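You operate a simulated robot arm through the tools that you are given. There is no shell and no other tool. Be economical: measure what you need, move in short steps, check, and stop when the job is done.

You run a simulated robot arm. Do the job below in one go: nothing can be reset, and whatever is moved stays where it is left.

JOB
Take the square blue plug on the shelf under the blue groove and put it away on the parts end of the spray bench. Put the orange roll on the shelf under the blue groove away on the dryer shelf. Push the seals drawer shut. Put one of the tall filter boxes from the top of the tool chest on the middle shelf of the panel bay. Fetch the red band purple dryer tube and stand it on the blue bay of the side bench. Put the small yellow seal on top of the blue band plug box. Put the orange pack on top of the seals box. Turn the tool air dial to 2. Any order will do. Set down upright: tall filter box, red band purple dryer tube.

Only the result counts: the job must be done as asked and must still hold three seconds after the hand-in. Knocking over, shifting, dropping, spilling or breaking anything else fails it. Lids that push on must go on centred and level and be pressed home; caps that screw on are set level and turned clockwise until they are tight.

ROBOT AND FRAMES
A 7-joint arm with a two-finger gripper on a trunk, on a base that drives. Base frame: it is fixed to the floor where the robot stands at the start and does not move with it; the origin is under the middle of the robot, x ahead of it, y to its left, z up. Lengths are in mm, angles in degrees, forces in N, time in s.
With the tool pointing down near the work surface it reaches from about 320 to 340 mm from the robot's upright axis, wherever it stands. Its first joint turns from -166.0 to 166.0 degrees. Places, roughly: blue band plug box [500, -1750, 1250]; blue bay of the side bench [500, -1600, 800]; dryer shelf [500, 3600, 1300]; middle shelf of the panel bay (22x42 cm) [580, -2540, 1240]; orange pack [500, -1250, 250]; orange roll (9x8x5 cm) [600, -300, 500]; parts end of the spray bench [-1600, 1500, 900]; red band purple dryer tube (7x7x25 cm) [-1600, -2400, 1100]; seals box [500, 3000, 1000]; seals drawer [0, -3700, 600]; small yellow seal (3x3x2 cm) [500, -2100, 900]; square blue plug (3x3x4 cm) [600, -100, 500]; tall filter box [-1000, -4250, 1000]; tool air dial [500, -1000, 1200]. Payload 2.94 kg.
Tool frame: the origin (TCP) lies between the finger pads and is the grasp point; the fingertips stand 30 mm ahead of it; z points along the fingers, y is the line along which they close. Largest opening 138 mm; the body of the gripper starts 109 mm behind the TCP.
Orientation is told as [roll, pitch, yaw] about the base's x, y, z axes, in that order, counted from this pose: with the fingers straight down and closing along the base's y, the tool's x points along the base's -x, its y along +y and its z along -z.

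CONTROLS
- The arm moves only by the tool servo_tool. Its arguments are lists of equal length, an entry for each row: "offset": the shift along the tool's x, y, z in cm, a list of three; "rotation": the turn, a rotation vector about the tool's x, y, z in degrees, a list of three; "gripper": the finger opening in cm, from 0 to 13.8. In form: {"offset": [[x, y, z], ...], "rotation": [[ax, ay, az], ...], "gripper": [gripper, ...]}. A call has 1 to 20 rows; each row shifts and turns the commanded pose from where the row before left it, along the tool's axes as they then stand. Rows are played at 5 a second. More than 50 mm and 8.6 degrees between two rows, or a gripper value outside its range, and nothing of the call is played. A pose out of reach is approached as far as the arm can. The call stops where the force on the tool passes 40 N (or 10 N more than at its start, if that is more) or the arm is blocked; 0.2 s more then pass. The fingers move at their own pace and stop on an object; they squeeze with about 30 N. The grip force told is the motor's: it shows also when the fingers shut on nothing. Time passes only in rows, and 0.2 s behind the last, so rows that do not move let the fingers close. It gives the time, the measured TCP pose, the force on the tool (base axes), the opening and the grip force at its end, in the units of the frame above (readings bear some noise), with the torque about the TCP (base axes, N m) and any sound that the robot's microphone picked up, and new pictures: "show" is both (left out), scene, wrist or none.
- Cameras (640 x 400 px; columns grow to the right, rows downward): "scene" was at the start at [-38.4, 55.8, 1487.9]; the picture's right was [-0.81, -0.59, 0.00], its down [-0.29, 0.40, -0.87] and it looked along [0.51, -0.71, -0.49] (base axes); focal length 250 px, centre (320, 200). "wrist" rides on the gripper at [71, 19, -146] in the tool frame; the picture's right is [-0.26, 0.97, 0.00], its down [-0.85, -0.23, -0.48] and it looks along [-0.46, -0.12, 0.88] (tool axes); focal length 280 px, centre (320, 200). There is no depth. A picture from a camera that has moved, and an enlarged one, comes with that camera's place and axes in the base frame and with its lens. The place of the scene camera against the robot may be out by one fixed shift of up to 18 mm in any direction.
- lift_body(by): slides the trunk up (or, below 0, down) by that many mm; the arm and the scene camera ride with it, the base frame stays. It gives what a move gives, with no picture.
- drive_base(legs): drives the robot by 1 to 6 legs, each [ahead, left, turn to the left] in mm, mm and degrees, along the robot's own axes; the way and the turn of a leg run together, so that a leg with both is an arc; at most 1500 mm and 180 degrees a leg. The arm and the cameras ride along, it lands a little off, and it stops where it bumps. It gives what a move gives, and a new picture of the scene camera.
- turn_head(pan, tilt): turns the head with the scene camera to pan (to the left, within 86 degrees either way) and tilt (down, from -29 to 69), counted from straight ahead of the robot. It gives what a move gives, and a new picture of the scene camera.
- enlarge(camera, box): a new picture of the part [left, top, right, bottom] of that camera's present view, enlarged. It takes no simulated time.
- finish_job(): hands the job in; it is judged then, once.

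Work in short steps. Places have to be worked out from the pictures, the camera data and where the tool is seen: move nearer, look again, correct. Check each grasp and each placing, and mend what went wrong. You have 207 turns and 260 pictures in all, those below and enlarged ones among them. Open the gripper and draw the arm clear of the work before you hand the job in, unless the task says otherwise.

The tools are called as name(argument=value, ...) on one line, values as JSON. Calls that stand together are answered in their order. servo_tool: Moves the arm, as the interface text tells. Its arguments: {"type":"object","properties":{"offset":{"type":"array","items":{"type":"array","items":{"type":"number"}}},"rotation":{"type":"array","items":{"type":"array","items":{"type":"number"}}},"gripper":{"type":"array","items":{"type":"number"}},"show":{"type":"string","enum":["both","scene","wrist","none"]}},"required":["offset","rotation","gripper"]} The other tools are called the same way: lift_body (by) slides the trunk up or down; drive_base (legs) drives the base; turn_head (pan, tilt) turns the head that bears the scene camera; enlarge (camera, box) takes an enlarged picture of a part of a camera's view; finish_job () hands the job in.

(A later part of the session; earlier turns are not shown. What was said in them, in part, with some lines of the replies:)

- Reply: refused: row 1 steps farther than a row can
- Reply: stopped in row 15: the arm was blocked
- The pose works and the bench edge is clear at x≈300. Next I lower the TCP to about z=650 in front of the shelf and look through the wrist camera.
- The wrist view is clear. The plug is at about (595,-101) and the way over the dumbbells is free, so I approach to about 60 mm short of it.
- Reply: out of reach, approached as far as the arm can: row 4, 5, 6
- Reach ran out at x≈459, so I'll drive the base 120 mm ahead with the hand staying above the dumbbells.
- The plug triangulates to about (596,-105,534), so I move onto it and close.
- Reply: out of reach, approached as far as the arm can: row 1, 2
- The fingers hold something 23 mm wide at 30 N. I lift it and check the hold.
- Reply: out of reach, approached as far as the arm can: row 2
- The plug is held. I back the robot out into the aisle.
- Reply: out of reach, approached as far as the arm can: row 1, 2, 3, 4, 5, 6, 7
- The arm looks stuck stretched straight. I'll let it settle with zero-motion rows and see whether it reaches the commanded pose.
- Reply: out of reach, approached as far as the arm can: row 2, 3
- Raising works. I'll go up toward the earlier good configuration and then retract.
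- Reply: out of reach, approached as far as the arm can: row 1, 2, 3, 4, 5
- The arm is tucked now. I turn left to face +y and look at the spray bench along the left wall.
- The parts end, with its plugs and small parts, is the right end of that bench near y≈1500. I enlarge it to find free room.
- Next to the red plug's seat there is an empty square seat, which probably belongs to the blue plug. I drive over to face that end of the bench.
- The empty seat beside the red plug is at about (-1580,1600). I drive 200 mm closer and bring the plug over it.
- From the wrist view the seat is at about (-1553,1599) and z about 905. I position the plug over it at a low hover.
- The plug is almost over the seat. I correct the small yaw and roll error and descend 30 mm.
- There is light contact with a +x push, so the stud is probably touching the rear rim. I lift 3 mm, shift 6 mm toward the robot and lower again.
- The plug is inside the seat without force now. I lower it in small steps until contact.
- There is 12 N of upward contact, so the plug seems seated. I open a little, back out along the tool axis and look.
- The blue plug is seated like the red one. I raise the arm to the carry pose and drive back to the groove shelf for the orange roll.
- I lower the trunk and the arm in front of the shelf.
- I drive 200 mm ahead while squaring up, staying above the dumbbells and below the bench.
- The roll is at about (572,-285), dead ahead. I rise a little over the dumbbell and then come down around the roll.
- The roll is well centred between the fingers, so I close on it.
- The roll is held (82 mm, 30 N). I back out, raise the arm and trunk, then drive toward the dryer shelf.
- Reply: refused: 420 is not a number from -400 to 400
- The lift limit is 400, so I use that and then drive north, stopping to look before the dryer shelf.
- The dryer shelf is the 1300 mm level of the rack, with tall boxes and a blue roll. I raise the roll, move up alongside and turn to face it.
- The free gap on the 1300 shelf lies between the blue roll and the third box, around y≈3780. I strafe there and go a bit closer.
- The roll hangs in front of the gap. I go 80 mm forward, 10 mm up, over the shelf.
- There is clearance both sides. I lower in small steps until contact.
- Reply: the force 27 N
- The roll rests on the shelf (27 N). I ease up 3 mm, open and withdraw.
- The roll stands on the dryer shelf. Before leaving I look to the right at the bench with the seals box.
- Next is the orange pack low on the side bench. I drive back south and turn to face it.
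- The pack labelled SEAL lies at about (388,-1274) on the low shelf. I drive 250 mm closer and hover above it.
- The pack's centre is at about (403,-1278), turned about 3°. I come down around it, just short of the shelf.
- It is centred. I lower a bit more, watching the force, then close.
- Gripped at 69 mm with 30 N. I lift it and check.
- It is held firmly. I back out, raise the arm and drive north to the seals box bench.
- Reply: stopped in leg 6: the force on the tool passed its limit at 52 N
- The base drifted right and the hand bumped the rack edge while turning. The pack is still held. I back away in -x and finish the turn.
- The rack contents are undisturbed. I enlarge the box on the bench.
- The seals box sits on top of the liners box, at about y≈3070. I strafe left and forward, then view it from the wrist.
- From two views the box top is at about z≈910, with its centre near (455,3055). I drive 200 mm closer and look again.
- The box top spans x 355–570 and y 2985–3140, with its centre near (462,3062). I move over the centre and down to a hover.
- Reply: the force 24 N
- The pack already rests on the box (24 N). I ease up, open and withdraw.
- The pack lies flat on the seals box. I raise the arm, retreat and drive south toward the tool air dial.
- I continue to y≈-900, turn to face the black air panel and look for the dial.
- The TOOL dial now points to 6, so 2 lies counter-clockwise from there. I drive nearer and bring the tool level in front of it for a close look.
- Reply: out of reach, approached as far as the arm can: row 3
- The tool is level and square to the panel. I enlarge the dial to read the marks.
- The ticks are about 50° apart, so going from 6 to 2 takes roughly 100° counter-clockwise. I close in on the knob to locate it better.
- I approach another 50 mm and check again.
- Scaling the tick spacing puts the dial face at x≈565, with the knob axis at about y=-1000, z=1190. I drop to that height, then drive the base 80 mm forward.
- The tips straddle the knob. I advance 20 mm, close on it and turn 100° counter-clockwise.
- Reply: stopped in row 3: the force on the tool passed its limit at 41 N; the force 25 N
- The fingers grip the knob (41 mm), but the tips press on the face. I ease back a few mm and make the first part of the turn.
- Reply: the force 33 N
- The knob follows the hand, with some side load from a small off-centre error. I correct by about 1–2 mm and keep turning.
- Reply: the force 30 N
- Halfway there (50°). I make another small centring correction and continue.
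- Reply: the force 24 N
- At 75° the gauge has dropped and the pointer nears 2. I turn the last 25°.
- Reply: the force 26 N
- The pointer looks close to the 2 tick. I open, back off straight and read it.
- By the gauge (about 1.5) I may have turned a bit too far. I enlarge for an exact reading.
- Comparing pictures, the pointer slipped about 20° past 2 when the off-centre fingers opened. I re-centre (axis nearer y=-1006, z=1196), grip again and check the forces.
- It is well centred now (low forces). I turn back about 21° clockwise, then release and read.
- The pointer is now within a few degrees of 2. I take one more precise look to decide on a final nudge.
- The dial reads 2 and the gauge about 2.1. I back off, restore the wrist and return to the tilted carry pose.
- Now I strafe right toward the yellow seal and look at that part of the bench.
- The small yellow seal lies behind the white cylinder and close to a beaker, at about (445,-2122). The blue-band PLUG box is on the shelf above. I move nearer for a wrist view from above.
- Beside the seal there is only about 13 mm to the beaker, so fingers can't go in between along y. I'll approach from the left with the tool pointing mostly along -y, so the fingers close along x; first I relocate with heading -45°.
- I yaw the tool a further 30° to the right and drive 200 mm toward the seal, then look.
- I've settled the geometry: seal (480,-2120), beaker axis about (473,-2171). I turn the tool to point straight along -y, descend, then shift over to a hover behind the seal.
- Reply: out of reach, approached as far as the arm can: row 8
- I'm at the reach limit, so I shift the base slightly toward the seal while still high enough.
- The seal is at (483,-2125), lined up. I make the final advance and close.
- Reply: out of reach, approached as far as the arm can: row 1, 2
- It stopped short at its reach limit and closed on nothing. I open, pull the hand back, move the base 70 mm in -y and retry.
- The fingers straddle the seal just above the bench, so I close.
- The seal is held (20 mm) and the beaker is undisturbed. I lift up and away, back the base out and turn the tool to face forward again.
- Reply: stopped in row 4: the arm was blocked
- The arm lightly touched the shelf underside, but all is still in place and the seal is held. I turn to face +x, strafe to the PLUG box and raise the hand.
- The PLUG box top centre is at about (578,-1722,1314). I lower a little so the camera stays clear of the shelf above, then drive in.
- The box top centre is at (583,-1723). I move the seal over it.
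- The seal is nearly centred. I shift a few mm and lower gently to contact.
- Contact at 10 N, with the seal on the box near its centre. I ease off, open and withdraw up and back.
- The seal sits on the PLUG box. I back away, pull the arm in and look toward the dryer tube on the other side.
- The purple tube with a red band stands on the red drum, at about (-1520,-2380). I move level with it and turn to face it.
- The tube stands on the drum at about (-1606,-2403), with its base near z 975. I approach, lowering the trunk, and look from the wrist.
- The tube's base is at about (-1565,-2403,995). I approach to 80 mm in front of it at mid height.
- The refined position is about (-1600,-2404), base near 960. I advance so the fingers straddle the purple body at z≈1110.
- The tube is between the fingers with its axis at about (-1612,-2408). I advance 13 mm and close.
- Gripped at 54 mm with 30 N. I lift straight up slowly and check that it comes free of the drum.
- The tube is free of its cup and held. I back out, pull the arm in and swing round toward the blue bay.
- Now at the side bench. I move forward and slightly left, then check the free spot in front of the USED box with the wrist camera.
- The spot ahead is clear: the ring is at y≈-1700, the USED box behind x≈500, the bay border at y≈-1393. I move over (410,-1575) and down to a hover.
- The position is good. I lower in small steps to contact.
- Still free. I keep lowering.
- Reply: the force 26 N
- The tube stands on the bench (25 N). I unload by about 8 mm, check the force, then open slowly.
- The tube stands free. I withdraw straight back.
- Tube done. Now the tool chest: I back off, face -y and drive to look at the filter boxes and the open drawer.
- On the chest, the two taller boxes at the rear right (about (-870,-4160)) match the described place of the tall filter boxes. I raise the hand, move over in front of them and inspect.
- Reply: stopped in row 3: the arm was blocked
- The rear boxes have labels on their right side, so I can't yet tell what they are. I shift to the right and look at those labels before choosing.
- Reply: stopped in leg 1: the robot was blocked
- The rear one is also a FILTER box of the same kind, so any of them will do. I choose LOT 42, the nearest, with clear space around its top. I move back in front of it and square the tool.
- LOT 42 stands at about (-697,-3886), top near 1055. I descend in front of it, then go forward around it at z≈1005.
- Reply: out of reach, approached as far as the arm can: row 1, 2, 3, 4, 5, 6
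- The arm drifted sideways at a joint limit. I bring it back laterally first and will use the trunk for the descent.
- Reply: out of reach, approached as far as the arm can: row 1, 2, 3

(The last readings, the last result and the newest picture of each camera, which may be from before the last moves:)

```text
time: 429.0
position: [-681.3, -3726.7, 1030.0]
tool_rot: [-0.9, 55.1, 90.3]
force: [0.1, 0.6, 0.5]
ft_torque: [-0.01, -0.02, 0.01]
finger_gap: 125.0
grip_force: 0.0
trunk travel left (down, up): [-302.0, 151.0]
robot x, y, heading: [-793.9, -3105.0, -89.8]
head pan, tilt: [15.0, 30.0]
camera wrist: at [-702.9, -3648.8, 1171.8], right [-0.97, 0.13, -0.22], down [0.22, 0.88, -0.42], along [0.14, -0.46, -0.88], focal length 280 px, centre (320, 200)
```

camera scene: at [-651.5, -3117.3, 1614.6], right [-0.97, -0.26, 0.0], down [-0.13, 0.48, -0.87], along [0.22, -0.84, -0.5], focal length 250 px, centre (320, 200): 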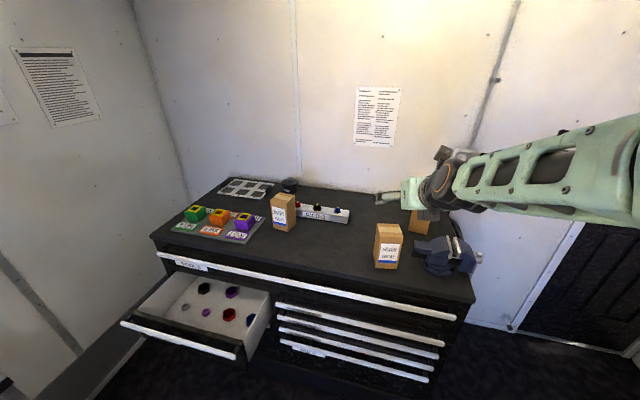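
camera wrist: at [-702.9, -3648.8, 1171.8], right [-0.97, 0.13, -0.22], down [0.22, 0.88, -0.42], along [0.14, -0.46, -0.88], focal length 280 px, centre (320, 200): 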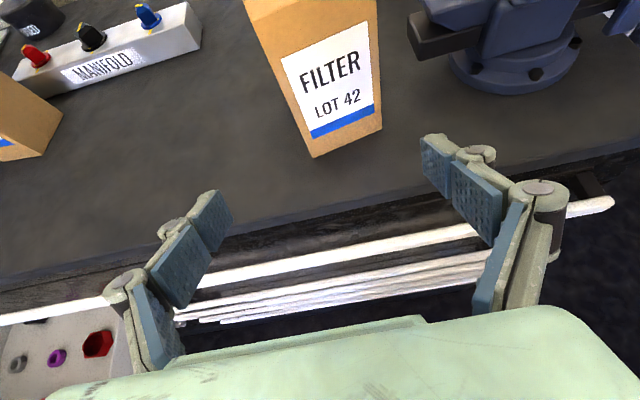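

The box front is at y≈-3833, centred at x≈-702. I drive the base forward so the fingers pass either side of it.

drive_base(legs=[[125, -20, 0]])

servo_tool(offset=[[0, 0, 0]], rotation=[[0, 0, 0]], gripper=[12.5], show="wrist")

```text
time: 430.3
position: [-701.9, -3853.5, 1030.5]
tool_rot: [-0.9, 55.0, 90.3]
force: [0.4, 0.5, -1.0]
ft_torque: [-0.02, 0.04, -0.02]
finger_gap: 124.9
grip_force: 0.1
trunk travel left (down, up): [-302.0, 151.0]
robot x, y, heading: [-820.3, -3228.4, -89.7]
head pan, tilt: [15.0, 30.0]
camera scene: at [-671.5, -3242.7, 1464.6], right [-0.97, -0.26, 0.0], down [-0.13, 0.48, -0.87], along [0.22, -0.84, -0.5], focal length 250 px, centre (320, 200)
```

scene: 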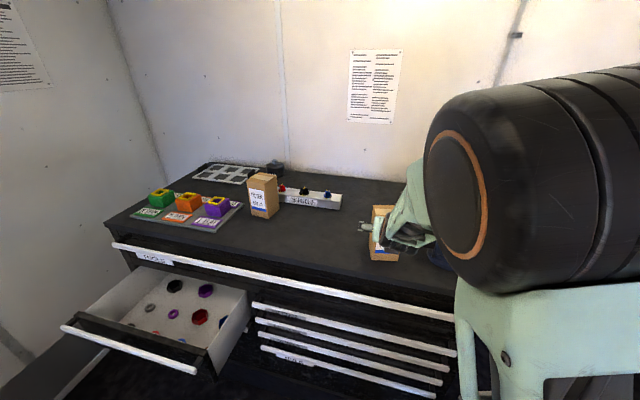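

```text
time: 430.7
position: [-703.3, -3852.7, 1031.5]
tool_rot: [-1.0, 55.1, 90.3]
force: [-0.3, 0.2, 1.0]
ft_torque: [0.0, 0.0, -0.02]
finger_gap: 125.0
grip_force: 0.2
trunk travel left (down, up): [-302.0, 151.0]
robot x, y, heading: [-819.0, -3226.2, -90.2]
head pan, tilt: [15.0, 30.0]
camera wrist: at [-722.6, -3774.0, 1171.8], right [-0.97, 0.13, -0.22], down [0.22, 0.88, -0.42], along [0.14, -0.46, -0.88], focal length 280 px, centre (320, 200)
```

wrist: 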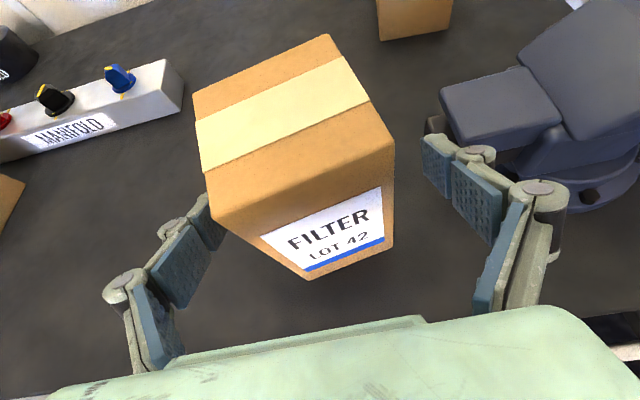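

The box is between the fingers. I close gently and check.

servo_tool(offset=[[0, 0, 0.8], [0, 0, 0], [0, 0, 0], [0, 0, 0]], rotation=[[0, 0, 0], [0, 0, 0], [0, 0, 0], [0, 0, 0]], gripper=[12, 9, 6, 6], show="wrist")

```text
time: 431.7
position: [-700.4, -3858.2, 1026.9]
tool_rot: [-0.6, 55.0, 90.4]
force: [-0.6, -0.4, 1.2]
ft_torque: [0.12, -0.01, 0.0]
finger_gap: 79.9
grip_force: 30.5
trunk travel left (down, up): [-302.0, 151.0]
robot x, y, heading: [-818.2, -3227.7, -90.0]
head pan, tilt: [15.0, 30.0]
camera wrist: at [-720.7, -3780.0, 1168.0], right [-0.97, 0.14, -0.22], down [0.22, 0.88, -0.42], along [0.14, -0.46, -0.88], focal length 280 px, centre (320, 200)
```

wrist: 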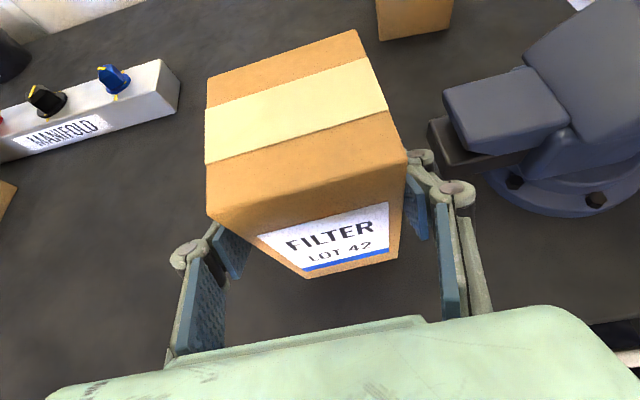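

Gripped at 80 mm, 30 N. I lift with the trunk and check.

lift_body(by=150)

drive_base(legs=[[-300, 0, 0]])

servo_tool(offset=[[0, 0, 0]], rotation=[[0, 0, 0]], gripper=[6], show="wrist")

```text
time: 433.4
position: [-700.3, -3858.6, 1176.5]
tool_rot: [-0.5, 55.0, 90.4]
force: [0.2, 0.6, -1.9]
ft_torque: [0.0, -0.01, 0.03]
finger_gap: 79.6
grip_force: 30.0
trunk travel left (down, up): [-452.0, 1.0]
robot x, y, heading: [-817.9, -3229.3, -89.9]
head pan, tilt: [15.0, 30.0]
```

```text
time: 435.4
position: [-700.7, -3560.9, 1177.2]
tool_rot: [-0.5, 54.8, 90.5]
force: [0.2, 0.7, -1.1]
ft_torque: [-0.01, -0.04, 0.01]
finger_gap: 79.6
grip_force: 30.2
trunk travel left (down, up): [-452.0, 1.0]
robot x, y, heading: [-821.7, -2929.8, -90.1]
head pan, tilt: [15.0, 30.0]
camera scene: at [-671.6, -2944.7, 1614.6], right [-0.97, -0.26, 0.0], down [-0.13, 0.48, -0.87], along [0.23, -0.84, -0.5], focal length 250 px, centre (320, 200)
```

scene: 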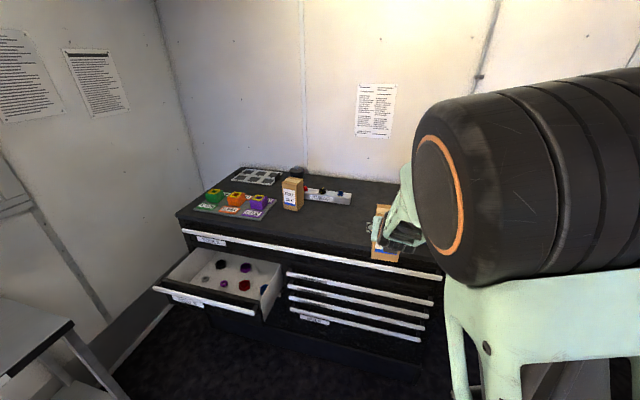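

```text
time: 435.9
position: [-699.4, -3561.8, 1175.8]
tool_rot: [-0.3, 55.0, 90.5]
force: [-0.1, 0.3, -2.6]
ft_torque: [0.0, 0.03, 0.01]
finger_gap: 79.4
grip_force: 29.9
trunk travel left (down, up): [-452.0, 1.0]
robot x, y, heading: [-820.5, -2935.4, -89.9]
head pan, tilt: [15.0, 30.0]
camera wrist: at [-719.6, -3482.8, 1317.5], right [-0.97, 0.14, -0.22], down [0.22, 0.88, -0.42], along [0.14, -0.45, -0.88], focal length 280 px, centre (320, 200)
```

wrist: 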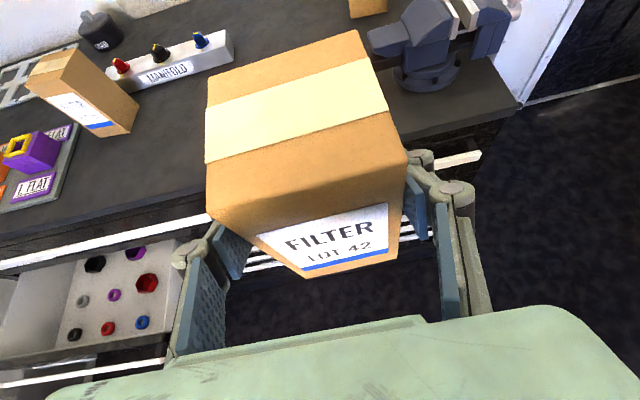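

The filter box is held. I turn to face +x and go toward the panel bay shelf.

drive_base(legs=[[0, 0, 90], [150, 290, 0]])

turn_head(pan=0, tilt=18)

```text
time: 442.8
position: [-44.8, -2520.8, 1177.9]
tool_rot: [-0.4, 55.1, -179.2]
force: [0.0, -0.1, -1.3]
ft_torque: [0.0, 0.03, -0.01]
finger_gap: 79.4
grip_force: 30.0
trunk travel left (down, up): [-452.0, 1.0]
robot x, y, heading: [-669.9, -2644.8, 0.3]
head pan, tilt: [15.0, 30.0]
camera scene: at [-676.9, -2490.1, 1614.6], right [0.27, -0.96, 0.0], down [-0.48, -0.13, -0.87], along [0.83, 0.23, -0.5], focal length 250 px, centre (320, 200)
```

scene: 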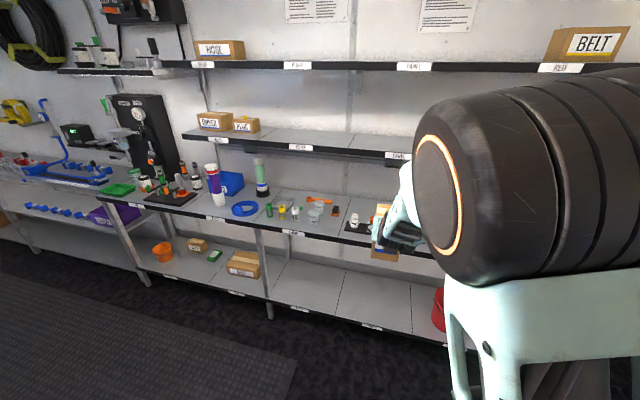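

```text
time: 443.6
position: [-43.6, -2520.6, 1176.4]
tool_rot: [-0.5, 55.0, -179.1]
force: [-0.4, 0.0, -1.5]
ft_torque: [0.01, 0.02, -0.04]
finger_gap: 79.1
grip_force: 29.8
trunk travel left (down, up): [-452.0, 1.0]
robot x, y, heading: [-671.2, -2642.0, 0.5]
head pan, tilt: [0.0, 18.0]
camera scene: at [-670.8, -2513.6, 1633.9], right [0.01, -1.0, 0.0], down [-0.31, 0.0, -0.95], along [0.95, 0.01, -0.31], focal length 250 px, centre (320, 200)
```

scene: 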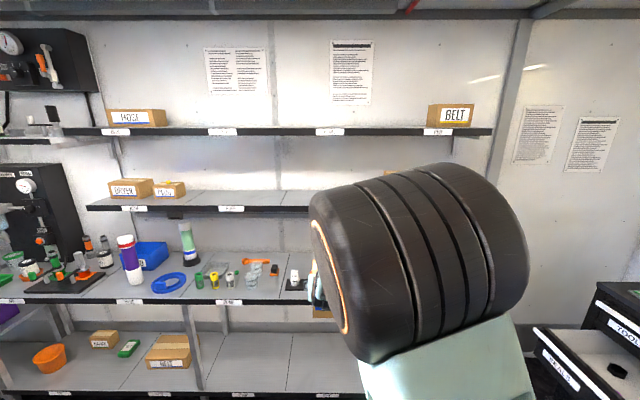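

The elbow hides the bay. I raise and extend the arm: 200 mm up, 120 mm forward.

servo_tool(offset=[[2.9, 0.5, -0.2], [2.9, 0.5, -0.2], [2.9, 0.5, -0.2], [2.9, 0.5, -0.2], [2.9, 0.5, -0.2], [2.9, 0.5, -0.2], [2.9, 0.5, -0.2], [2.9, 0.5, -0.2]], rotation=[[0, 0, 0], [0, 0, 0], [0, 0, 0], [0, 0, 0], [0, 0, 0], [0, 0, 0], [0, 0, 0], [0, 0, 0]], gripper=[6, 6, 6, 6, 6, 6, 6, 6], show="both")

```text
time: 445.4
position: [76.2, -2557.0, 1376.2]
tool_rot: [-0.5, 54.9, -179.1]
force: [-0.4, -0.3, -1.0]
ft_torque: [-0.01, 0.05, -0.06]
finger_gap: 79.2
grip_force: 30.4
trunk travel left (down, up): [-452.0, 1.0]
robot x, y, heading: [-671.2, -2641.7, 0.4]
head pan, tilt: [0.0, 18.0]
camera scene: at [-670.4, -2513.7, 1633.9], right [0.01, -1.0, 0.0], down [-0.31, 0.0, -0.95], along [0.95, 0.01, -0.31], focal length 250 px, centre (320, 200)
camera wrist: at [-0.7, -2578.9, 1516.7], right [-0.13, -0.97, -0.22], down [-0.88, 0.21, -0.42], along [0.45, 0.14, -0.88], focal length 280 px, centre (320, 200)
```

scene: 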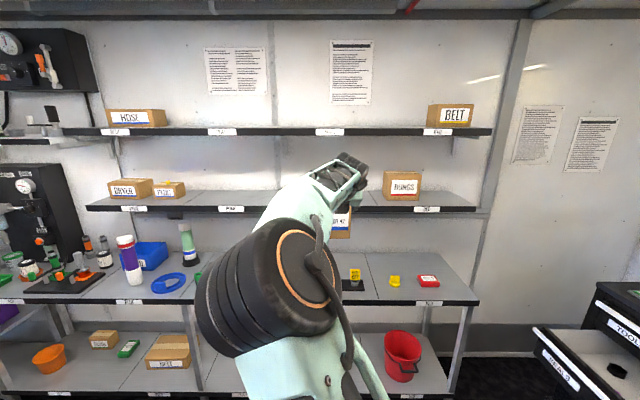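
wrist: 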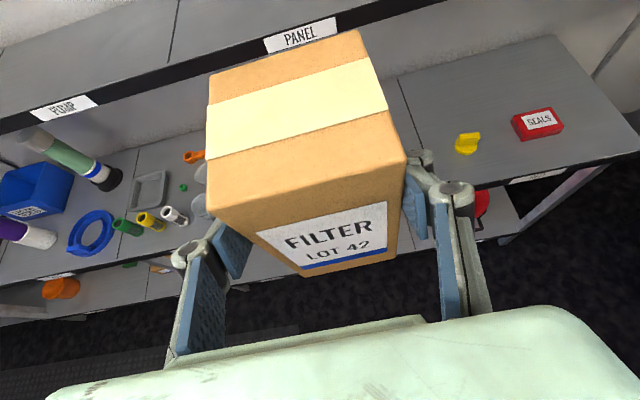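

Good configuration. The PANEL bay of the middle shelf is centred at y≈-2540. I lower 16 mm and drive in to the shelf's front edge.

servo_tool(offset=[[-1.3, 0, 0.9]], rotation=[[0, 0, 0]], gripper=[6], show="none")

drive_base(legs=[[310, 17, -0.4]])

servo_tool(offset=[[0, 0, 0]], rotation=[[0, 0, 0]], gripper=[6], show="wrist")

```text
time: 445.8
position: [74.5, -2556.9, 1360.3]
tool_rot: [-0.5, 54.9, -179.0]
force: [0.1, 0.1, -1.9]
ft_torque: [0.01, 0.04, -0.01]
finger_gap: 79.2
grip_force: 30.1
trunk travel left (down, up): [-452.0, 1.0]
robot x, y, heading: [-670.8, -2642.5, 0.2]
head pan, tilt: [0.0, 18.0]
```

```text
time: 447.9
position: [388.4, -2542.5, 1360.1]
tool_rot: [-0.5, 55.0, -179.4]
force: [0.1, -0.3, -1.9]
ft_torque: [-0.02, 0.02, 0.01]
finger_gap: 79.4
grip_force: 30.2
trunk travel left (down, up): [-452.0, 1.0]
robot x, y, heading: [-361.0, -2627.4, -0.0]
head pan, tilt: [0.0, 18.0]
camera scene: at [-358.2, -2495.3, 1633.9], right [0.0, -1.0, 0.0], down [-0.31, 0.0, -0.95], along [0.95, 0.0, -0.31], focal length 250 px, centre (320, 200)
```

scene: 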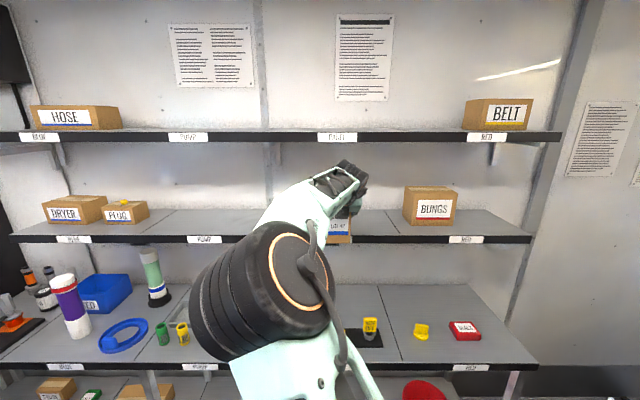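

```text
time: 448.3
position: [386.0, -2543.8, 1358.9]
tool_rot: [-0.4, 54.9, -179.4]
force: [-0.2, 1.4, -0.7]
ft_torque: [-0.02, 0.02, -0.04]
finger_gap: 79.2
grip_force: 30.5
trunk travel left (down, up): [-452.0, 1.0]
robot x, y, heading: [-363.3, -2621.9, 0.0]
head pan, tilt: [0.0, 18.0]
camera wrist: at [309.8, -2563.8, 1500.9], right [-0.13, -0.97, -0.22], down [-0.88, 0.22, -0.42], along [0.45, 0.14, -0.88], focal length 280 px, centre (320, 200)
```

wrist: 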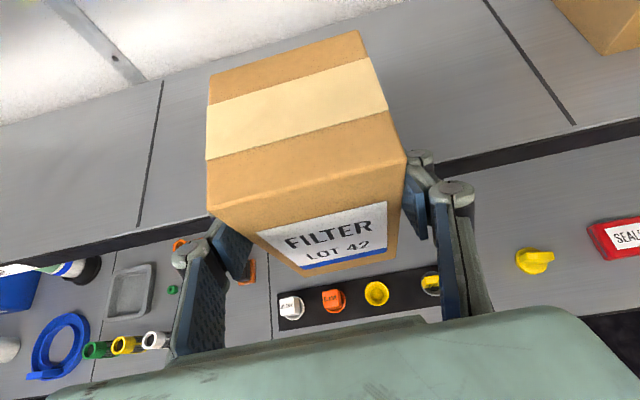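

The bay dividers lie well on both sides, and the box bottom (≈1260) clears the shelf (≈1238). I move in over the shelf.

drive_base(legs=[[70, 0, 0]])

servo_tool(offset=[[2.2, -0.1, 3.15], [2.2, -0.1, 3.15], [2.0, -0.1, 2.9]], rotation=[[0, 0, 0], [0, 0, 0], [0, 0, 0]], gripper=[6, 6, 6], show="both")

```text
time: 449.3
position: [457.0, -2543.2, 1359.3]
tool_rot: [-0.5, 54.9, -179.4]
force: [-0.1, 0.1, -1.6]
ft_torque: [0.02, 0.01, -0.02]
finger_gap: 79.2
grip_force: 29.9
trunk travel left (down, up): [-452.0, 1.0]
robot x, y, heading: [-294.0, -2627.7, 0.0]
head pan, tilt: [0.0, 18.0]
camera scene: at [-288.7, -2495.2, 1633.9], right [0.0, -1.0, 0.0], down [-0.31, 0.0, -0.95], along [0.95, 0.0, -0.31], focal length 250 px, centre (320, 200)
```

scene: 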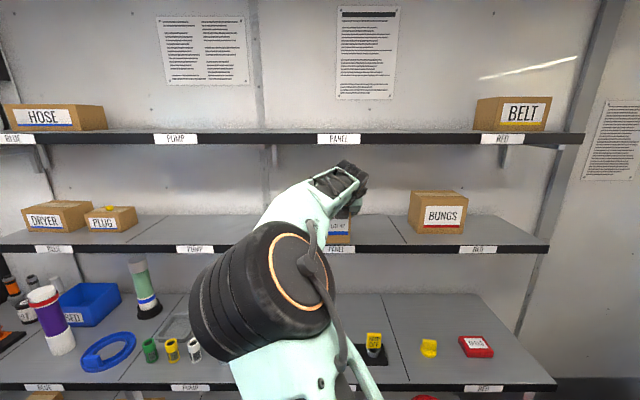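

```text
time: 450.1
position: [570.3, -2540.8, 1357.6]
tool_rot: [-0.5, 54.9, -179.5]
force: [-0.1, 1.2, -1.4]
ft_torque: [-0.01, 0.01, 0.0]
finger_gap: 79.3
grip_force: 30.2
trunk travel left (down, up): [-452.0, 1.0]
robot x, y, heading: [-288.6, -2627.2, -0.2]
head pan, tilt: [0.0, 18.0]
camera scene: at [-288.1, -2495.9, 1634.0], right [0.0, -1.0, 0.0], down [-0.31, 0.0, -0.95], along [0.95, 0.0, -0.31], focal length 250 px, centre (320, 200)
camera wrist: at [493.4, -2561.1, 1498.6], right [-0.14, -0.97, -0.22], down [-0.88, 0.22, -0.42], along [0.45, 0.14, -0.88], focal length 280 px, centre (320, 200)
```

scene: 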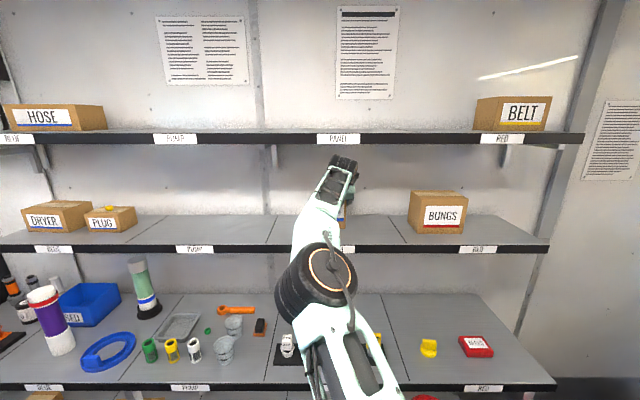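
wrist: 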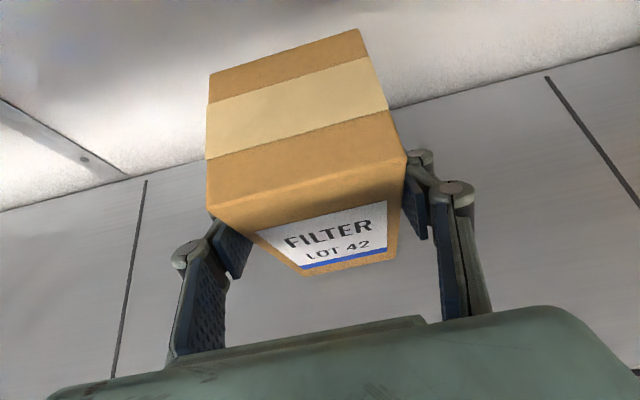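

The box is over the bay. I lower stepwise to contact.

servo_tool(offset=[[-0.65, 0, 0.46], [-0.41, 0, 0.29], [-0.33, 0, 0.23], [-0.33, 0, 0.23]], rotation=[[0, 0, 0], [0, 0, 0], [0, 0, 0], [0, 0, 0]], gripper=[6, 6, 6, 6], show="none")

```text
time: 451.1
position: [567.5, -2537.3, 1347.5]
tool_rot: [-0.3, 55.7, -179.3]
force: [9.1, 1.4, 23.8]
ft_torque: [-0.31, -0.27, 0.17]
finger_gap: 79.5
grip_force: 29.8
trunk travel left (down, up): [-452.0, 1.0]
robot x, y, heading: [-293.0, -2626.8, 0.3]
head pan, tilt: [0.0, 18.0]
```

Contact (24 N). I unload, open and retreat.

servo_tool(offset=[[0.6, 0, -0.42], [0, 0, 0], [0, 0, 0], [0, 0, 0], [0, 0, 0]], rotation=[[0, 0, 0], [0, 0, 0], [0, 0, 0], [0, 0, 0], [0, 0, 0]], gripper=[6, 8.3, 9.5, 11, 11], show="wrist")

```text
time: 452.3
position: [567.8, -2537.5, 1347.1]
tool_rot: [-0.5, 55.1, -179.4]
force: [0.9, 0.0, -0.1]
ft_torque: [-0.01, 0.01, -0.01]
finger_gap: 110.0
grip_force: 0.1
trunk travel left (down, up): [-452.0, 1.0]
robot x, y, heading: [-291.3, -2626.2, -0.3]
head pan, tilt: [0.0, 18.0]
camera wrist: at [490.9, -2558.8, 1487.5], right [-0.13, -0.97, -0.22], down [-0.88, 0.22, -0.42], along [0.45, 0.14, -0.88], focal length 280 px, centre (320, 200)
```

wrist: 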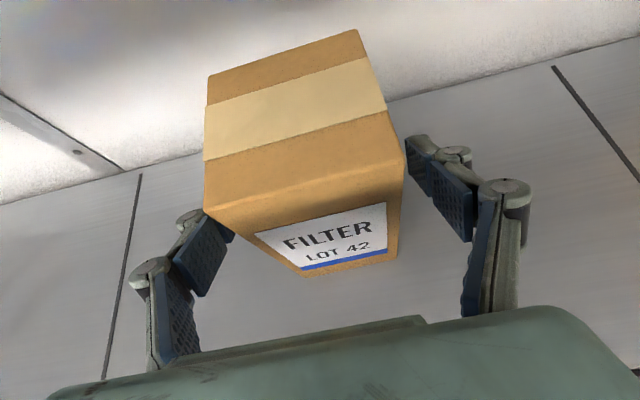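

The left finger is close to the box, so I shift 6 mm left, open a little more and draw straight back.

servo_tool(offset=[[0, -0.6, 0], [0, 0, 0], [-2.3, 0, -3.4], [-2.3, 0, -3.4], [-2.3, 0, -3.4]], rotation=[[0, 0, 0], [0, 0, 0], [0, 0, 0], [0, 0, 0], [0, 0, 0]], gripper=[12, 12, 12, 12, 12], show="wrist")

```text
time: 453.5
position: [441.7, -2533.3, 1349.3]
tool_rot: [-0.4, 55.1, -179.6]
force: [-1.0, -0.4, 0.0]
ft_torque: [0.0, -0.02, 0.02]
finger_gap: 120.4
grip_force: 0.1
trunk travel left (down, up): [-452.0, 1.0]
robot x, y, heading: [-292.8, -2626.9, 0.3]
head pan, tilt: [0.0, 18.0]
camera wrist: at [365.0, -2554.0, 1490.5], right [-0.13, -0.97, -0.22], down [-0.88, 0.22, -0.42], along [0.46, 0.14, -0.88], focal length 280 px, centre (320, 200)
```

wrist: 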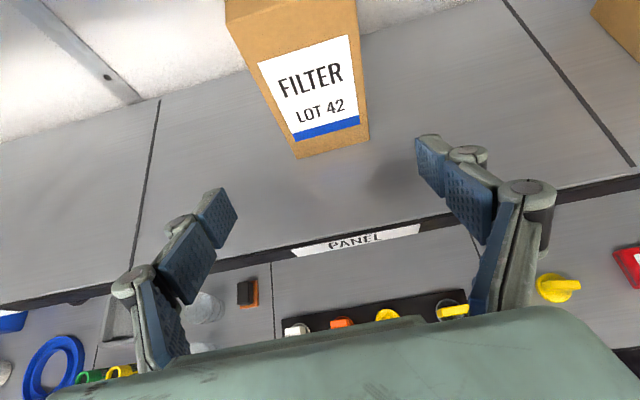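

The filter box stands in the panel bay. Last is the seals drawer: I back off, turn to face the chest, lower the trunk and go in front of the drawer.

drive_base(legs=[[-280, 0, 0], [0, 0, -90]])

lift_body(by=-400)

servo_tool(offset=[[-3.8, 0, 2.6], [-3.8, 0, 2.6], [-3.8, 0, 2.6], [-3.8, 0, 2.6], [-3.8, 0, 2.6], [-3.8, 0, 2.6]], rotation=[[0, 0, 0], [0, 0, 0], [0, 0, 0], [0, 0, 0], [0, 0, 0], [0, 0, 0]], gripper=[8, 4, 0.5, 0.5, 0.5, 0.5], show="scene")

```text
time: 459.2
position: [-475.1, -3359.0, 1348.5]
tool_rot: [-0.5, 55.0, 90.9]
force: [0.2, 0.2, 0.5]
ft_torque: [-0.01, -0.01, 0.04]
finger_gap: 119.8
grip_force: 0.0
trunk travel left (down, up): [-452.0, 1.0]
robot x, y, heading: [-569.9, -2622.0, -89.7]
head pan, tilt: [0.0, 18.0]
camera scene: at [-448.6, -2642.6, 1634.0], right [-1.0, -0.01, 0.0], down [0.0, 0.31, -0.95], along [0.01, -0.95, -0.31], focal length 250 px, centre (320, 200)
```

scene: 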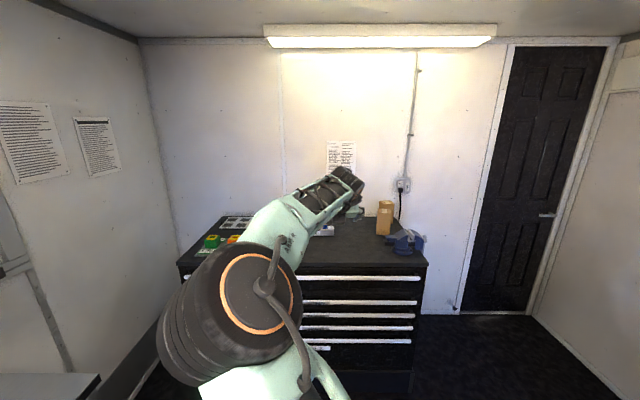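

```text
time: 463.1
position: [-475.7, -3359.2, 949.2]
tool_rot: [-0.4, 55.0, 91.0]
force: [-0.6, -0.2, 0.0]
ft_torque: [0.0, -0.01, -0.01]
finger_gap: 119.7
grip_force: 0.1
trunk travel left (down, up): [-52.0, 401.0]
robot x, y, heading: [-569.6, -2625.9, -89.6]
head pan, tilt: [0.0, 18.0]
```

```text
time: 464.5
position: [-475.2, -3354.8, 671.0]
tool_rot: [-0.6, 54.9, 90.9]
force: [1.1, 0.3, 0.5]
ft_torque: [0.01, -0.02, 0.02]
finger_gap: 5.2
grip_force: 0.0
trunk travel left (down, up): [-52.0, 401.0]
robot x, y, heading: [-571.1, -2621.3, -89.5]
head pan, tilt: [0.0, 18.0]
camera scene: at [-448.7, -2642.3, 1234.1], right [-1.0, -0.01, 0.0], down [0.0, 0.31, -0.95], along [0.01, -0.95, -0.31], focal length 250 px, centre (320, 200)
```

scene: 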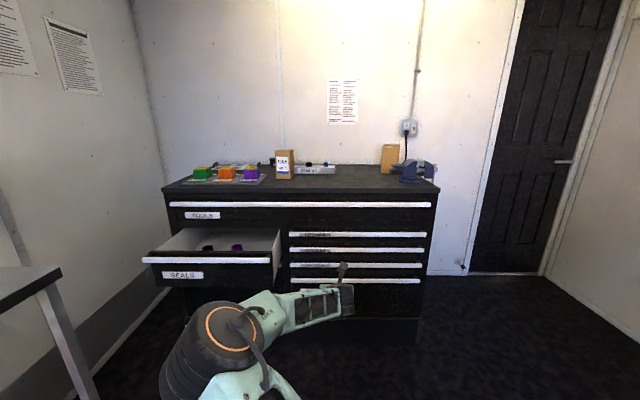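

The drawer's front panel is centred at about x≈30, z 546–683, y≈-3546. I strafe left, lower a bit and approach with closed fingers.

drive_base(legs=[[0, 440, -0.4], [110, 0, 0]])

servo_tool(offset=[[-1.8, 0, 1.25], [-1.8, 0, 1.25]], rotation=[[0, 0, 0], [0, 0, 0]], gripper=[0, 0], show="both")

```text
time: 469.7
position: [-34.3, -3462.7, 672.0]
tool_rot: [-0.5, 54.9, 90.7]
force: [0.1, 0.1, 0.4]
ft_torque: [0.0, 0.04, -0.01]
finger_gap: 4.9
grip_force: 0.0
trunk travel left (down, up): [-52.0, 401.0]
robot x, y, heading: [-130.1, -2730.0, -89.7]
head pan, tilt: [0.0, 18.0]
camera scene: at [-5.4, -2749.6, 1234.0], right [-1.0, -0.01, 0.0], down [0.0, 0.31, -0.95], along [0.01, -0.95, -0.31], focal length 250 px, centre (320, 200)
```

scene: 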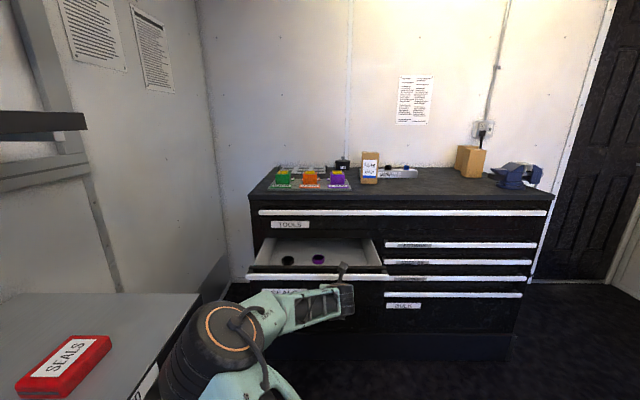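

```text
time: 470.3
position: [-33.6, -3461.0, 628.1]
tool_rot: [-0.5, 55.0, 90.7]
force: [-0.6, -0.5, 0.4]
ft_torque: [0.01, 0.01, 0.0]
finger_gap: 0.0
grip_force: 28.1
trunk travel left (down, up): [-52.0, 401.0]
robot x, y, heading: [-131.2, -2731.0, -89.7]
head pan, tilt: [0.0, 18.0]
camera scene: at [-5.4, -2749.5, 1234.0], right [-1.0, -0.01, 0.0], down [0.0, 0.31, -0.95], along [0.01, -0.95, -0.31], focal length 250 px, centre (320, 200)
camera wrist: at [-53.1, -3383.4, 768.4], right [-0.97, 0.13, -0.22], down [0.21, 0.88, -0.42], along [0.14, -0.45, -0.88], focal length 280 px, centre (320, 200)
```

scene: 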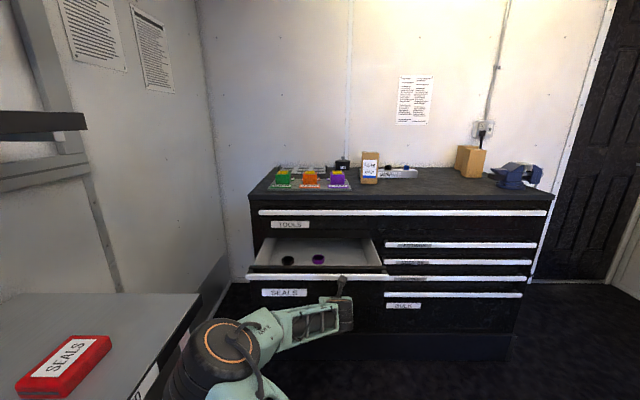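
wrist: 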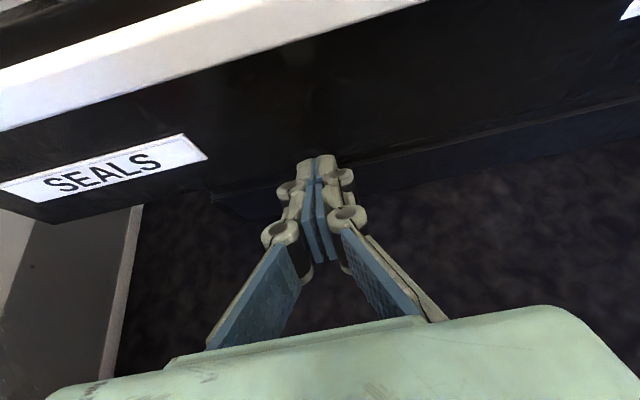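

The closed fingertips are just in front of the SEALS panel. I push forward steadily.

servo_tool(offset=[[1.15, 0, 1.64], [1.15, 0, 1.64], [1.15, 0, 1.64], [1.15, 0, 1.64], [1.15, 0, 1.64], [1.15, 0, 1.64], [1.15, 0, 1.64]], rotation=[[0, 0, 0], [0, 0, 0], [0, 0, 0], [0, 0, 0], [0, 0, 0], [0, 0, 0], [0, 0, 0]], gripper=[0, 0, 0, 0, 0, 0, 0], show="scene")

```text
time: 471.9
position: [-30.0, -3601.1, 627.1]
tool_rot: [-0.5, 55.0, 90.8]
force: [-0.3, 0.5, 0.0]
ft_torque: [-0.02, -0.02, 0.0]
finger_gap: 0.1
grip_force: 28.2
trunk travel left (down, up): [-52.0, 401.0]
robot x, y, heading: [-131.5, -2729.4, -89.4]
head pan, tilt: [0.0, 18.0]
camera scene: at [-5.4, -2749.6, 1233.9], right [-1.0, -0.01, 0.0], down [0.0, 0.31, -0.95], along [0.01, -0.95, -0.31], focal length 250 px, centre (320, 200)
```

scene: 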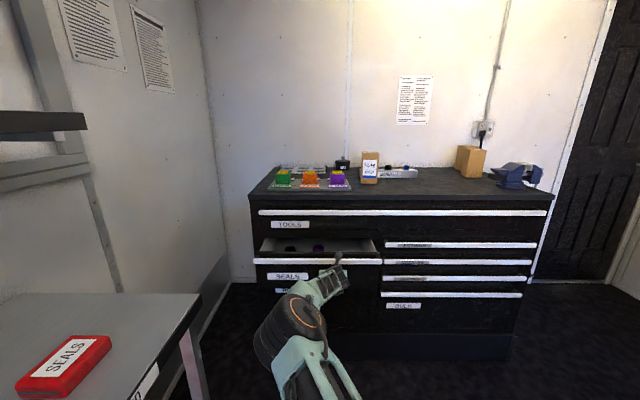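

The drawer slides in but is not fully closed. I push on.

servo_tool(offset=[[1.15, 0, 1.64], [1.15, 0, 1.64], [1.15, 0, 1.64], [1.15, 0, 1.64]], rotation=[[0, 0, 0], [0, 0, 0], [0, 0, 0], [0, 0, 0]], gripper=[0, 0, 0, 0], show="scene")

```text
time: 472.9
position: [-26.6, -3676.9, 622.9]
tool_rot: [-0.5, 54.4, 91.0]
force: [0.2, 0.0, 0.4]
ft_torque: [0.03, -0.02, -0.06]
finger_gap: 0.0
grip_force: 28.7
out of reach, approached as far as the arm can: row 4
trunk travel left (down, up): [-52.0, 401.0]
robot x, y, heading: [-127.2, -2729.7, -89.9]
head pan, tilt: [0.0, 18.0]
camera scene: at [-5.3, -2749.5, 1233.9], right [-1.0, -0.01, 0.0], down [0.0, 0.31, -0.95], along [0.01, -0.95, -0.31], focal length 250 px, centre (320, 200)
```

scene: 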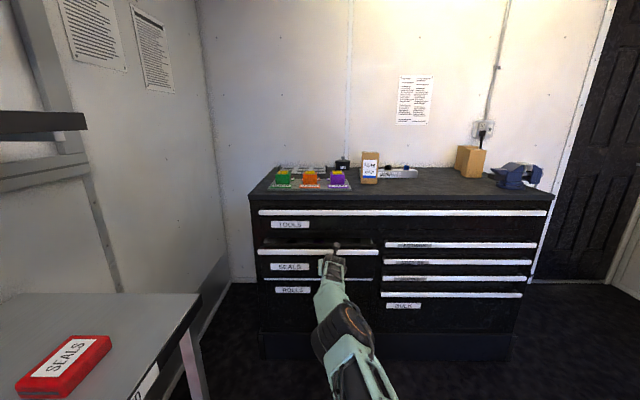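

Nearly shut. The arm is at full reach, so I push the remaining bit with the base until the force stop.

drive_base(legs=[[70, 0, 0]])

enlarge(camera="scene", box=[240, 190, 432, 310])

```text
time: 474.0
position: [-27.3, -3743.1, 620.8]
tool_rot: [-0.2, 53.7, 91.0]
force: [-0.7, 7.2, 3.0]
ft_torque: [-0.05, 0.03, -0.05]
finger_gap: 0.0
grip_force: 28.6
trunk travel left (down, up): [-52.0, 401.0]
robot x, y, heading: [-127.1, -2807.2, -89.6]
head pan, tilt: [0.0, 18.0]
stopped in leg 1: the force on the tool passed its limit at 118 N (the readings are from after the stop); the commanded pose is now the measured one
camera scene: at [-5.1, -2819.3, 1234.0], right [-1.0, 0.0, 0.0], down [0.0, 0.31, -0.95], along [0.0, -0.95, -0.31], focal length 250 px, centre (320, 200)
```

scene: 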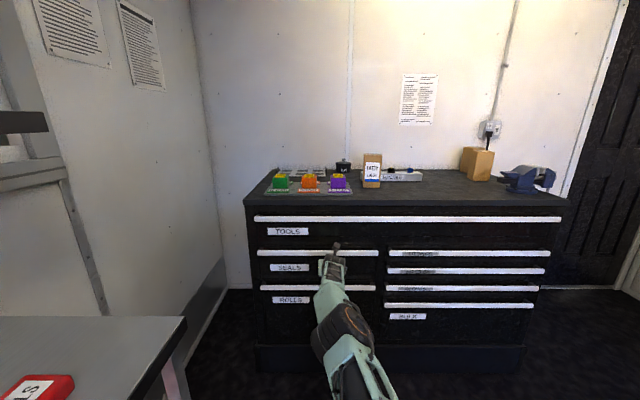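

```text
3.33 times, centred on (336, 250) of scene
camera zoom: at [-5.1, -2819.3, 1234.0], right [-1.0, 0.0, 0.0], down [0.0, 0.31, -0.95], along [0.0, -0.95, -0.31], focal length 833 px, centre (267, 33)
```

zoom: 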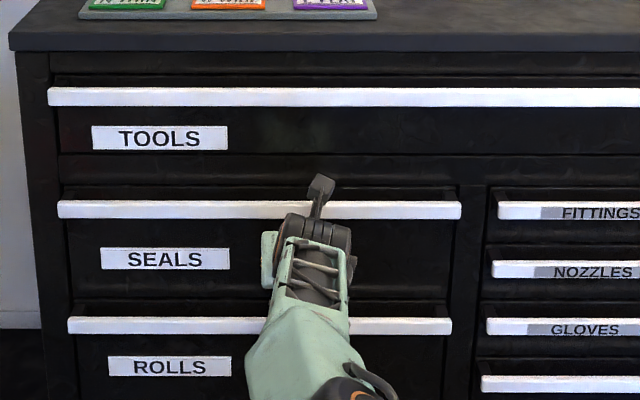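

The drawer is shut flush with its neighbours. I back away and check that it stays shut and nothing moved.

drive_base(legs=[[-400, 0, 0]])

enlarge(camera="scene", box=[220, 130, 540, 330])

turn_head(pan=75, tilt=5)

```text
time: 476.5
position: [-28.7, -3342.1, 619.9]
tool_rot: [-0.5, 53.6, 91.1]
force: [-0.7, -1.0, -0.5]
ft_torque: [0.0, 0.01, 0.0]
finger_gap: 0.0
grip_force: 28.4
trunk travel left (down, up): [-52.0, 401.0]
robot x, y, heading: [-129.6, -2396.8, -89.8]
head pan, tilt: [0.0, 18.0]
camera scene: at [-7.2, -2418.1, 1233.9], right [-1.0, -0.01, 0.0], down [0.0, 0.31, -0.95], along [0.01, -0.95, -0.31], focal length 250 px, centre (320, 200)
```

scene: 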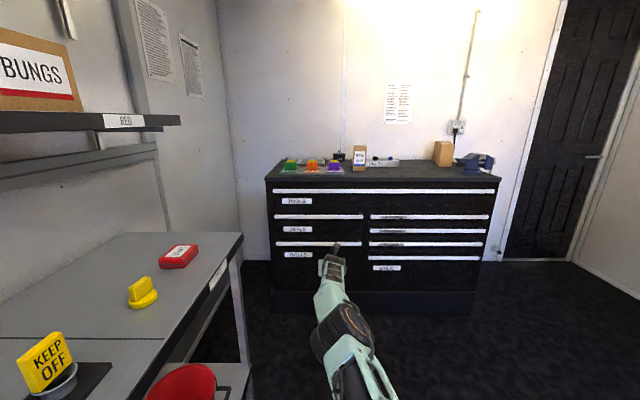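

```text
2.00 times, centred on (380, 230) of scene
camera zoom: at [-7.2, -2418.1, 1233.9], right [-1.0, -0.01, 0.0], down [0.0, 0.31, -0.95], along [0.01, -0.95, -0.31], focal length 500 px, centre (200, 140)
```

zoom: 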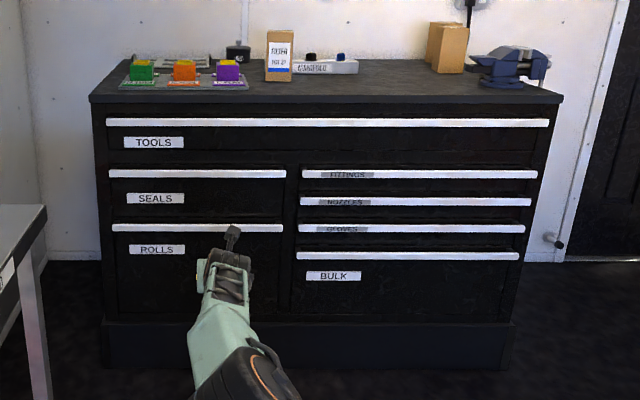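

```text
time: 478.0
position: [-29.0, -3341.2, 618.8]
tool_rot: [-0.3, 53.7, 91.1]
force: [0.7, 0.3, -0.2]
ft_torque: [0.0, -0.03, 0.01]
finger_gap: 0.0
grip_force: 28.6
trunk travel left (down, up): [-52.0, 401.0]
robot x, y, heading: [-129.6, -2400.8, -89.7]
head pan, tilt: [75.0, 5.0]
camera scene: at [81.1, -2348.0, 1255.0], right [-0.25, -0.97, 0.0], down [-0.08, 0.02, -1.0], along [0.96, -0.25, -0.09], focal length 250 px, centre (320, 200)
```

scene: 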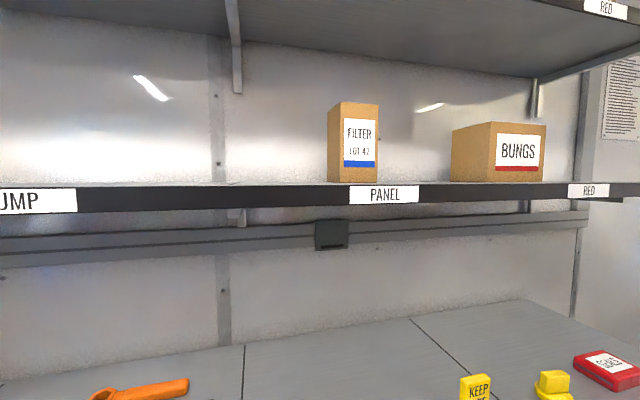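

The drawer is shut and the filter box stands upright in the PANEL bay. I open the gripper with the arm clear and do a last check toward the blue bay and dial.

servo_tool(offset=[[0.8, 0, -3], [0.8, 0, -3], [0, 0, 0]], rotation=[[0, 0, 0], [0, 0, 0], [0, 0, 0]], gripper=[6, 6, 6], show="none")

drive_base(legs=[[-300, -350, 0], [0, 0, 60]])

turn_head(pan=65, tilt=5)

enlarge(camera="scene", box=[160, 100, 480, 300])

```text
time: 478.8
position: [-29.2, -3301.9, 668.1]
tool_rot: [-0.3, 53.7, 91.1]
force: [0.7, -0.2, 0.2]
ft_torque: [0.04, 0.03, 0.0]
finger_gap: 59.8
grip_force: 0.0
trunk travel left (down, up): [-52.0, 401.0]
robot x, y, heading: [-133.4, -2395.5, -89.9]
head pan, tilt: [75.0, 5.0]
```

```text
time: 485.0
position: [350.8, -2481.2, 666.8]
tool_rot: [-0.3, 53.6, 150.3]
force: [-6.6, 1.7, -2.1]
ft_torque: [-0.28, -1.12, 0.01]
finger_gap: 59.9
grip_force: 0.0
trunk travel left (down, up): [-52.0, 401.0]
robot x, y, heading: [-473.1, -2105.7, -30.1]
head pan, tilt: [75.0, 5.0]
camera scene: at [-420.9, -1889.9, 1255.0], right [0.7, -0.71, 0.0], down [-0.06, -0.06, -1.0], along [0.71, 0.7, -0.09], focal length 250 px, centre (320, 200)
```

scene: 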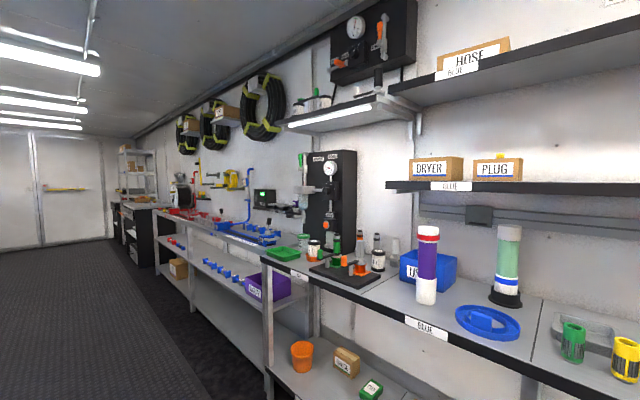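

```text
time: 485.7
position: [352.2, -2480.4, 666.8]
tool_rot: [-0.5, 53.6, 150.3]
force: [-3.5, 1.0, -1.0]
ft_torque: [-0.19, -0.56, -0.03]
finger_gap: 60.2
grip_force: 0.0
trunk travel left (down, up): [-52.0, 401.0]
robot x, y, heading: [-472.7, -2102.1, -30.4]
head pan, tilt: [65.0, 5.0]
camera scene: at [-410.7, -1902.1, 1255.0], right [0.57, -0.82, 0.0], down [-0.07, -0.05, -1.0], along [0.82, 0.57, -0.09], focal length 250 px, centre (320, 200)
```

scene: 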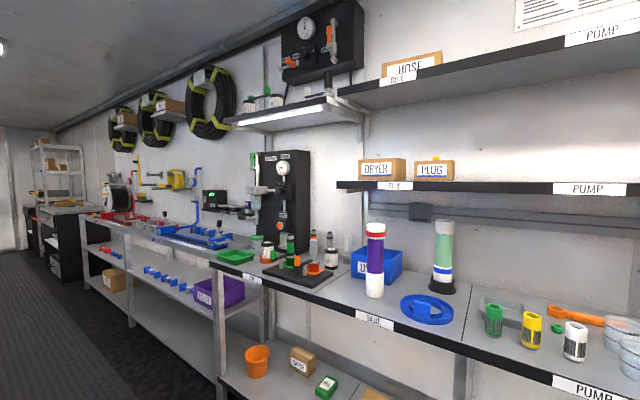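

```text
2.00 times, centred on (320, 200) of scene
camera zoom: at [-410.7, -1902.1, 1255.0], right [0.57, -0.82, 0.0], down [-0.07, -0.05, -1.0], along [0.82, 0.57, -0.09], focal length 500 px, centre (320, 200)
```

zoom: 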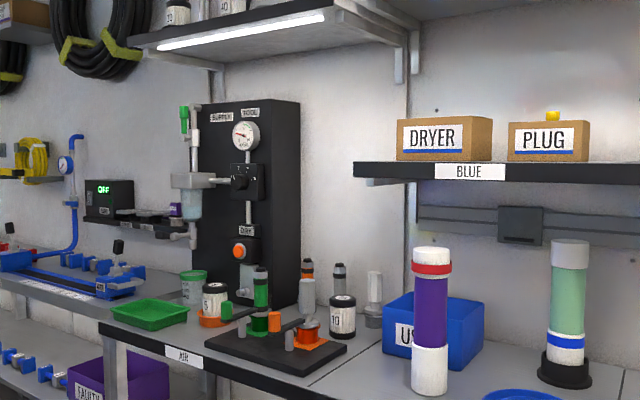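

Everything holds, but that last turn swept the hand under the bench front, with a light touch. I reverse the turn to clear it and check.

drive_base(legs=[[0, 0, -50], [-50, -100, 0]])

turn_head(pan=50, tilt=25)

```text
time: 489.6
position: [-350.3, -2947.4, 666.5]
tool_rot: [-0.4, 53.6, 99.4]
force: [-0.2, -0.2, -0.2]
ft_torque: [-0.03, 0.0, 0.01]
finger_gap: 60.0
grip_force: 0.1
trunk travel left (down, up): [-52.0, 401.0]
robot x, y, heading: [-576.2, -2069.5, -81.4]
head pan, tilt: [65.0, 5.0]
camera scene: at [-381.9, -2003.4, 1255.0], right [-0.28, -0.96, 0.0], down [-0.08, 0.02, -1.0], along [0.96, -0.28, -0.09], focal length 250 px, centre (320, 200)
```

scene: 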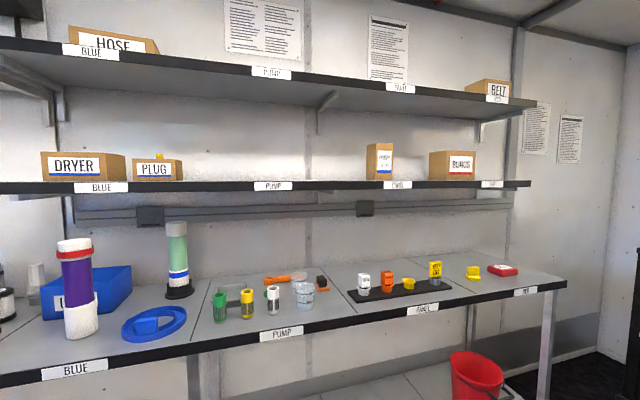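

```text
time: 490.4
position: [-350.1, -2948.2, 666.9]
tool_rot: [-0.4, 53.6, 99.4]
force: [0.5, 0.4, 0.3]
ft_torque: [0.02, -0.03, 0.02]
finger_gap: 60.0
grip_force: 0.0
trunk travel left (down, up): [-52.0, 401.0]
robot x, y, heading: [-579.3, -2068.7, -81.4]
head pan, tilt: [50.0, 25.0]
camera scene: at [-391.3, -2025.4, 1222.7], right [-0.52, -0.85, 0.0], down [-0.36, 0.22, -0.91], along [0.77, -0.47, -0.42], focal length 250 px, centre (320, 200)
```

scene: 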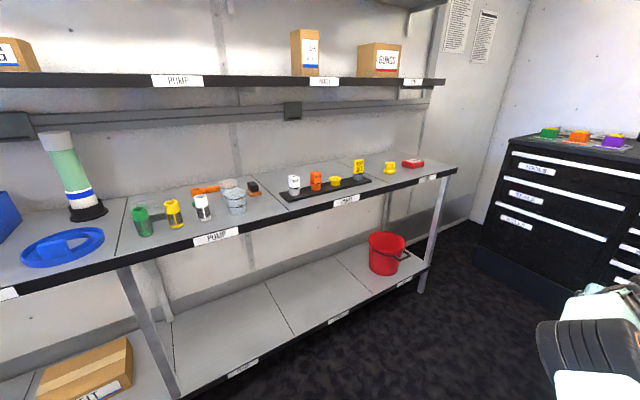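

Nothing has moved, all the items stand where they were placed, the arm is clear and the gripper is open. I hand in.

finish_job()

```text
The job is handed in.
```

All eight tasks are done and the job is handed in; I don't have the judge's result.

- **Blue plug:** it sits in the empty seat next to the red plug on the parts end of the spray bench.
- **Orange roll:** it is on the dryer shelf, in the gap beside the blue roll.
- **Seals drawer:** it is pushed shut, flush with the drawers beside it. It was still shut after I backed away.
- **Filter box:** I used LOT 42. It stands upright on the middle shelf of the panel bay.
- **Dryer tube:** the red band purple tube stands upright on the blue bay of the side bench.
- **Yellow seal:** it is on top of the blue band PLUG box.
- **Orange pack:** it lies flat on top of the seals box.
- **Tool air dial:** it points to 2, and the gauge reads about 2.1.

I bumped fixed things a few times while driving and reaching: the dryer rack (52 N), the chest when the drawer hit its stop (118 N), the shelf underside and the bench front. The base was also blocked once beside the tool chest, against something I could not see. I saw nothing moved in the pictures I took afterwards.
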